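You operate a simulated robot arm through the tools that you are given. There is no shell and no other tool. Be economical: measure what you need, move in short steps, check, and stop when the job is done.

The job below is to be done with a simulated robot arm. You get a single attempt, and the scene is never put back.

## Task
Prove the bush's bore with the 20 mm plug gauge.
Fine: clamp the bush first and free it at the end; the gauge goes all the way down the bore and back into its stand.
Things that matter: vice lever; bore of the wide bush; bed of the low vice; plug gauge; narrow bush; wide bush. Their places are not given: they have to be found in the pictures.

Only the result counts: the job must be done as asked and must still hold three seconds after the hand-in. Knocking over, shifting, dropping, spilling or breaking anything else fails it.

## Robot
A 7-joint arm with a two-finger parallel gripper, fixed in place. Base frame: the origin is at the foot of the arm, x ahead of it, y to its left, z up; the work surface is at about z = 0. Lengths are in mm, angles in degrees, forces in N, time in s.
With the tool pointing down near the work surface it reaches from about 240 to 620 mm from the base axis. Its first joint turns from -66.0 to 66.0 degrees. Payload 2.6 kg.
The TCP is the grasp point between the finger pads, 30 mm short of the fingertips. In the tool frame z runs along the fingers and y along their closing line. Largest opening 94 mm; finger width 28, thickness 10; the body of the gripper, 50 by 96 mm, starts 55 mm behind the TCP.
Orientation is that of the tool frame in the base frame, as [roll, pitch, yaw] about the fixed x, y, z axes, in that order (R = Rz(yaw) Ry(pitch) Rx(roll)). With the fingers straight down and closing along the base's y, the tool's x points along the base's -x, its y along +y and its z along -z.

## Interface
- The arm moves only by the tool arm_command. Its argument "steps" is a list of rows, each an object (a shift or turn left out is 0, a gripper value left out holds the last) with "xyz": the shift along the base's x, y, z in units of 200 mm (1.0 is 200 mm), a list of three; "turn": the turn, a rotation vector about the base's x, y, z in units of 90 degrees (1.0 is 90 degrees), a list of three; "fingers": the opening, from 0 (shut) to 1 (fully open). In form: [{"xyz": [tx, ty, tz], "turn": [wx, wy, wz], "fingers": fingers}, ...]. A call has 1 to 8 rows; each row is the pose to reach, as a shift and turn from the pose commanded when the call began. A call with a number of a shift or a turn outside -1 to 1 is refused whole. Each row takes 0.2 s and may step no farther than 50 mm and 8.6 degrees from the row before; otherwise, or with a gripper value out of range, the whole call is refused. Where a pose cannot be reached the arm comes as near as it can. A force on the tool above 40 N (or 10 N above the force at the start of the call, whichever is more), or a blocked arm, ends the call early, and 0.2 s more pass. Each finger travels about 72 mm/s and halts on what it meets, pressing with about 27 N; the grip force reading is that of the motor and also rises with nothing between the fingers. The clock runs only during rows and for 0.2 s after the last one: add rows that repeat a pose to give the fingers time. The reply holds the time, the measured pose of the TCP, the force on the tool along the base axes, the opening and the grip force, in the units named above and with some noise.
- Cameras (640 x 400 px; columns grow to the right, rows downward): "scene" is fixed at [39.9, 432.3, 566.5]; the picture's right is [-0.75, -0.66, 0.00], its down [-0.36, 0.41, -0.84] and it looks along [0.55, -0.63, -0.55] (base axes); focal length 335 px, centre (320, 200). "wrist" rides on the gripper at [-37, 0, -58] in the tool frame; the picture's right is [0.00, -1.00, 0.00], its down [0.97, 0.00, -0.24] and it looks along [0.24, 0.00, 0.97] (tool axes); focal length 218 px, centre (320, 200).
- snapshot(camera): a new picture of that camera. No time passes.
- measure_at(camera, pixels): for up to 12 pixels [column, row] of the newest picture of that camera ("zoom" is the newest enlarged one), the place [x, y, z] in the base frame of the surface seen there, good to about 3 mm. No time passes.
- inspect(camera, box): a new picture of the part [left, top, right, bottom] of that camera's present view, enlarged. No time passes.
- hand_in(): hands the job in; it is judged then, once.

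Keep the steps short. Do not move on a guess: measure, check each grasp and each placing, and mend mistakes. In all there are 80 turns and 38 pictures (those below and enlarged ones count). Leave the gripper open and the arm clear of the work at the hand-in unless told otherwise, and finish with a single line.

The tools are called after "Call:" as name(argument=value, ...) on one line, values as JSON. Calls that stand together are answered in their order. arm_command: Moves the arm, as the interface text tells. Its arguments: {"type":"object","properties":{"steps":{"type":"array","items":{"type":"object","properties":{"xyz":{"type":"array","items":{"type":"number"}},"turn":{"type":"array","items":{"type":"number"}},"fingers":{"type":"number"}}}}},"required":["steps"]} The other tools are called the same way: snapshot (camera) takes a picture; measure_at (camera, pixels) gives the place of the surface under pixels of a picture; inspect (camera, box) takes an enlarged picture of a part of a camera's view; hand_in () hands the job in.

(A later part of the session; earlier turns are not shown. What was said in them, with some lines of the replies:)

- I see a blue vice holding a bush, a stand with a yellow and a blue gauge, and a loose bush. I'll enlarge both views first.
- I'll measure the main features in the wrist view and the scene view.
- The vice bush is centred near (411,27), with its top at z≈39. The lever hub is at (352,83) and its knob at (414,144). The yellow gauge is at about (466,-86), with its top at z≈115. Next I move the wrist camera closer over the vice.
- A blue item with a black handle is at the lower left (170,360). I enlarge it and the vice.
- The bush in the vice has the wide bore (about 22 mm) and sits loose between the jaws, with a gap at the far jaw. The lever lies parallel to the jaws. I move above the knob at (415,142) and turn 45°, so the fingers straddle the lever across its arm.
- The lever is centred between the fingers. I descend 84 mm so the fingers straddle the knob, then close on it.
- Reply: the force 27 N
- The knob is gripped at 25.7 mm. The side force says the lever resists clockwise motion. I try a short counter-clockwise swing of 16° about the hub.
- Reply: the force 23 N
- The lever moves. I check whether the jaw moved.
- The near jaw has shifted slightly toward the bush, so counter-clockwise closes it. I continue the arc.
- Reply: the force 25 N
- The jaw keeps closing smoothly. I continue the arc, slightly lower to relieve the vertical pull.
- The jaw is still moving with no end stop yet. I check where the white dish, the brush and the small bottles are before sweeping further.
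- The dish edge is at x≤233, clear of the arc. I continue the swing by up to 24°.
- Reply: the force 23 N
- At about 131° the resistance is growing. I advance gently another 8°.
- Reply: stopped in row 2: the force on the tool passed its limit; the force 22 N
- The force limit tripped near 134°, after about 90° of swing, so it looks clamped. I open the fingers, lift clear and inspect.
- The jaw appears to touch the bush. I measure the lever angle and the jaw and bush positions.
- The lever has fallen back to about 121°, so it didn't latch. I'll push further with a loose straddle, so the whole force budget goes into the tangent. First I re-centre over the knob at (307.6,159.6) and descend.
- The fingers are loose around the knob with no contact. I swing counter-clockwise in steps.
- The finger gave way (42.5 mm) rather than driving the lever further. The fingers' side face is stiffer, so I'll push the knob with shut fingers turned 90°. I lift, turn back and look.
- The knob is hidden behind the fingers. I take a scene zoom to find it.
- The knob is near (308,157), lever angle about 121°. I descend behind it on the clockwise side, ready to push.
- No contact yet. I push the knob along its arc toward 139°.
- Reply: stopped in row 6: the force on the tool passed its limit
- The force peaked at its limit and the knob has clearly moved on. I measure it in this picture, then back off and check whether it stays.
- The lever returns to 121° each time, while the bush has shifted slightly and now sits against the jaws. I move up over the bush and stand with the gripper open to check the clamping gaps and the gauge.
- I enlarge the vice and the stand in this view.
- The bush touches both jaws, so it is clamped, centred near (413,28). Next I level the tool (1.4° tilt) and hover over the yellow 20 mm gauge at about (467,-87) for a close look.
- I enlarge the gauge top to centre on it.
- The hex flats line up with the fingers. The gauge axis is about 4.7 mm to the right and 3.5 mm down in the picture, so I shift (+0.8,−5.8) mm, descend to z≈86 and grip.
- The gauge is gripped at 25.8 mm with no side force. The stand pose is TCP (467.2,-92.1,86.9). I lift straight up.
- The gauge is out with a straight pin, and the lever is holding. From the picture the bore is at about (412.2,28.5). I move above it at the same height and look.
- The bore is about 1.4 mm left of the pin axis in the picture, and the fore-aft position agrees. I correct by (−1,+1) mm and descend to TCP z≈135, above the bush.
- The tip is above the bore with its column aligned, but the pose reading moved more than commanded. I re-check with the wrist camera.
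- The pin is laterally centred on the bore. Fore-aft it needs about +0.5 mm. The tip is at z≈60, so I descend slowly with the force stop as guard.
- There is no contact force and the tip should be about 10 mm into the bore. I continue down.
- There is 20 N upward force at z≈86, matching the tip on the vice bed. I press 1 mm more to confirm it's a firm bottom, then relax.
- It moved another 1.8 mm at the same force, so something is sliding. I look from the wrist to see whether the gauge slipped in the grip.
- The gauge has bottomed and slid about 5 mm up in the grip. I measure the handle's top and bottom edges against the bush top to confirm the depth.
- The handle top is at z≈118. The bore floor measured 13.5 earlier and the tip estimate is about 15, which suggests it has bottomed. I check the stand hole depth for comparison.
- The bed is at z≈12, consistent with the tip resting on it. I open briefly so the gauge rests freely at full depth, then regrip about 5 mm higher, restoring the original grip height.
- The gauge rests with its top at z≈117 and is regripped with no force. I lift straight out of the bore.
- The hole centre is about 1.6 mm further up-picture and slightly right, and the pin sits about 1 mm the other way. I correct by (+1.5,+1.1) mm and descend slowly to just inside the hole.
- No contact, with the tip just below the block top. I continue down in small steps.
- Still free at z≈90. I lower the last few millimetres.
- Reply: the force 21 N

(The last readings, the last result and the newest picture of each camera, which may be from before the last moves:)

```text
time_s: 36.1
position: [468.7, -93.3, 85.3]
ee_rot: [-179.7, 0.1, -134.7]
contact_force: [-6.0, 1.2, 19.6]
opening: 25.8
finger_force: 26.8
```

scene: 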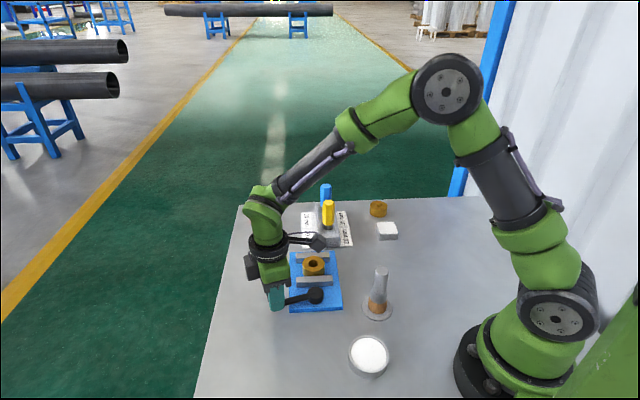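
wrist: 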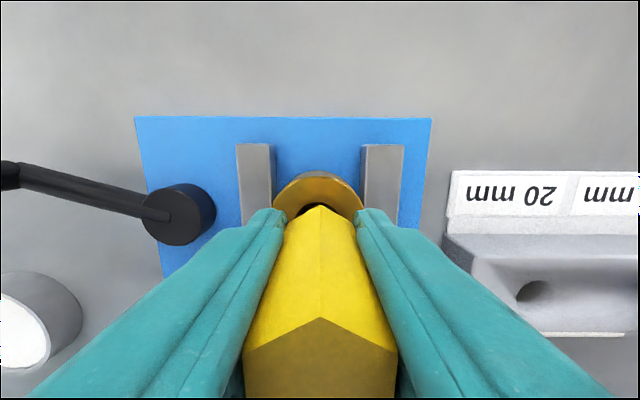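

It seats with 20 N upward at z≈85, matching the original height. I release, lift clear and look.

Call:
arm_command(steps=[{"xyz": [0, 0, 0.005]}, {"xyz": [0, 0, 0.005], "fingers": 0.5}, {"xyz": [0, 0, 0.005], "fingers": 0.6}, {"xyz": [0, 0, 0.1], "fingers": 0.6}, {"xyz": [0, 0, 0.3], "fingers": 0.6}, {"xyz": [0, 0, 0.5], "fingers": 0.6}])

Call:
snapshot(camera="scene")

Call:
measure_at(camera="scene", pixels=[[327, 203], [328, 215], [326, 186], [290, 333], [309, 312], [316, 294], [313, 258], [295, 325]])

```text
time_s: 37.5
position: [467.8, -91.9, 183.6]
ee_rot: [-180.0, 0.0, -134.7]
contact_force: [-0.8, 0.2, 0.2]
opening: 56.6
finger_force: 0.1
```

```text
3 pictures are left
```

scene: 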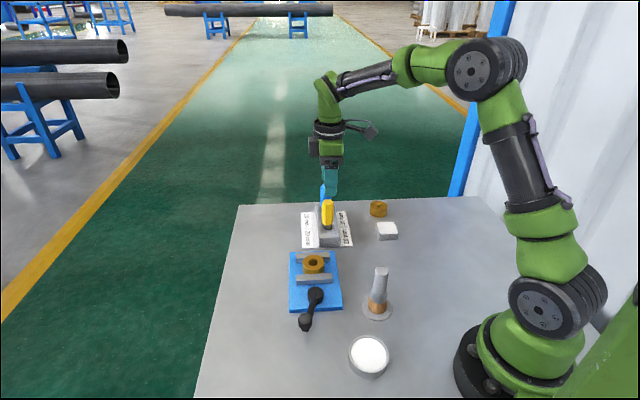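

```text
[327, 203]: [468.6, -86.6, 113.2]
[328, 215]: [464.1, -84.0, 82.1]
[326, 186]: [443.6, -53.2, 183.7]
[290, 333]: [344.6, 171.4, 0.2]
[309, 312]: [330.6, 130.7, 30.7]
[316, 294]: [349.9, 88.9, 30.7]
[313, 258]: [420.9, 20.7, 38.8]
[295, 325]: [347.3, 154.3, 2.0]
```

The gauge is back where it was (top at z≈113), and the bush and lever are unchanged. Now I free the bush by travelling to the lever knob while turning +75°.

Call:
measure_at(camera="scene", pixels=[[304, 322], [305, 319], [303, 326]])

Call:
arm_command(steps=[{"xyz": [-0.1, 0.15, 0.02], "turn": [0, 0, 0.09]}, {"xyz": [-0.2, 0.3, 0.02], "turn": [0, 0, 0.18]}, {"xyz": [-0.3, 0.45, 0.02], "turn": [0, 0, 0.27]}, {"xyz": [-0.4, 0.6, 0.02], "turn": [0, 0, 0.36]}, {"xyz": [-0.5, 0.75, 0.02], "turn": [0, 0, 0.45]}, {"xyz": [-0.6, 0.9, 0.02], "turn": [0, 0, 0.54]}, {"xyz": [-0.7, 0.98, 0.02], "turn": [0, 0, 0.63]}, {"xyz": [-0.78, 1.0, 0.02], "turn": [0, 0, 0.72]}])

```text
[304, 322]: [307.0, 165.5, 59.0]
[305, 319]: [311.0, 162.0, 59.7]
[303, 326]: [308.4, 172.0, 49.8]
```

```text
time_s: 39.3
position: [312.7, 108.1, 189.3]
ee_rot: [-179.8, 0.1, -69.7]
contact_force: [-0.2, -0.1, -0.3]
opening: 56.3
finger_force: 0.0
```

The knob is near (309,160). I move over it and descend with the fingers straddling it.

Call:
arm_command(steps=[{"xyz": [-0.01, 0.14, -0.1], "turn": [0, 0, 0.05]}, {"xyz": [-0.02, 0.26, -0.25], "turn": [0, 0, 0.1]}, {"xyz": [-0.02, 0.26, -0.45], "turn": [0, 0, 0.1]}, {"xyz": [-0.02, 0.26, -0.635], "turn": [0, 0, 0.1]}, {"xyz": [-0.02, 0.26, -0.635], "turn": [0, 0, 0.1], "fingers": 0.2}, {"xyz": [-0.02, 0.26, -0.635], "turn": [0, 0, 0.1], "fingers": 0.2}, {"xyz": [-0.02, 0.26, -0.635], "turn": [0, 0, 0.1], "fingers": 0.2}])

```text
time_s: 40.9
position: [308.2, 156.6, 61.1]
ee_rot: [-180.0, 0.1, -60.7]
contact_force: [5.2, 5.9, -5.4]
opening: 25.7
finger_force: 44.8
```

The knob is gripped, lever at 121.6°. I swing it clockwise back along the arc.

Call:
arm_command(steps=[{"xyz": [0.0535, 0.028, 0], "turn": [0, 0, -0.089]}, {"xyz": [0.1105, 0.048, 0], "turn": [0, 0, -0.178]}, {"xyz": [0.1695, 0.06, 0], "turn": [0, 0, -0.267]}, {"xyz": [0.2295, 0.064, 0], "turn": [0, 0, -0.356]}, {"xyz": [0.2895, 0.0595, 0], "turn": [0, 0, -0.445]}])

```text
time_s: 42.1
position: [366.2, 169.5, 61.2]
ee_rot: [180.0, 0.0, -101.1]
contact_force: [-3.3, -12.6, 2.2]
opening: 25.3
finger_force: 45.2
```

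It is swinging freely, now at 81.6°. I continue to about 48°.

Call:
arm_command(steps=[{"xyz": [0.058, -0.016, 0], "turn": [0, 0, -0.089]}, {"xyz": [0.114, -0.037, 0], "turn": [0, 0, -0.178]}, {"xyz": [0.167, -0.066, 0], "turn": [0, 0, -0.267]}, {"xyz": [0.215, -0.102, 0], "turn": [0, 0, -0.356]}, {"xyz": [0.226, -0.112, 0], "turn": [0, 0, -0.375]}])

```text
time_s: 43.3
position: [410.0, 149.6, 61.7]
ee_rot: [179.9, -0.1, -134.8]
contact_force: [-12.3, -6.2, 2.8]
opening: 25.2
finger_force: 44.9
```

It is at 49.7°. I nudge to the original 46°.

Call:
arm_command(steps=[{"xyz": [0.01, -0.014, 0], "turn": [0, 0, -0.01]}, {"xyz": [0.018, -0.026, 0], "turn": [0, 0, -0.02]}])

```text
time_s: 43.9
position: [415.1, 145.6, 60.9]
ee_rot: [179.9, 0.2, -136.4]
contact_force: [-4.0, 9.2, -8.8]
opening: 25.4
finger_force: 44.5
```

The lever is back at about 45.5°. I open the fingers, lift clear, back away and check.

Call:
arm_command(steps=[{"fingers": 0.45}, {"fingers": 0.6}, {"xyz": [0, 0, 0.2], "fingers": 0.6}, {"xyz": [0, 0, 0.42], "fingers": 0.6}, {"xyz": [0, 0, 0.65], "fingers": 0.8}, {"xyz": [0, 0, 0.85], "fingers": 1}])

Call:
inspect(camera="scene", box=[240, 190, 400, 320])

```text
time_s: 45.3
position: [414.7, 144.4, 234.4]
ee_rot: [180.0, 0.0, -136.5]
contact_force: [0.3, -0.4, 0.5]
opening: 94.0
finger_force: 0.0
```

```text
3.08 times, centred on (320, 255) of scene
```

zoom: 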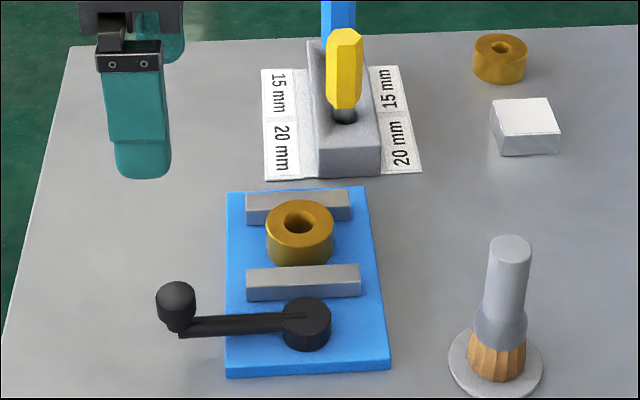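

The lever is back open with the jaw clear of the bush. The bush is still on the bed, the yellow gauge is seated in its stand, and the arm is clear. I hand in.

Call:
hand_in()

```text
The job is handed in.
```

I clamped the wide bush, ran the 20 mm gauge down its bore until it bottomed, put it back in its stand, freed the bush, and handed the job in with the arm clear.
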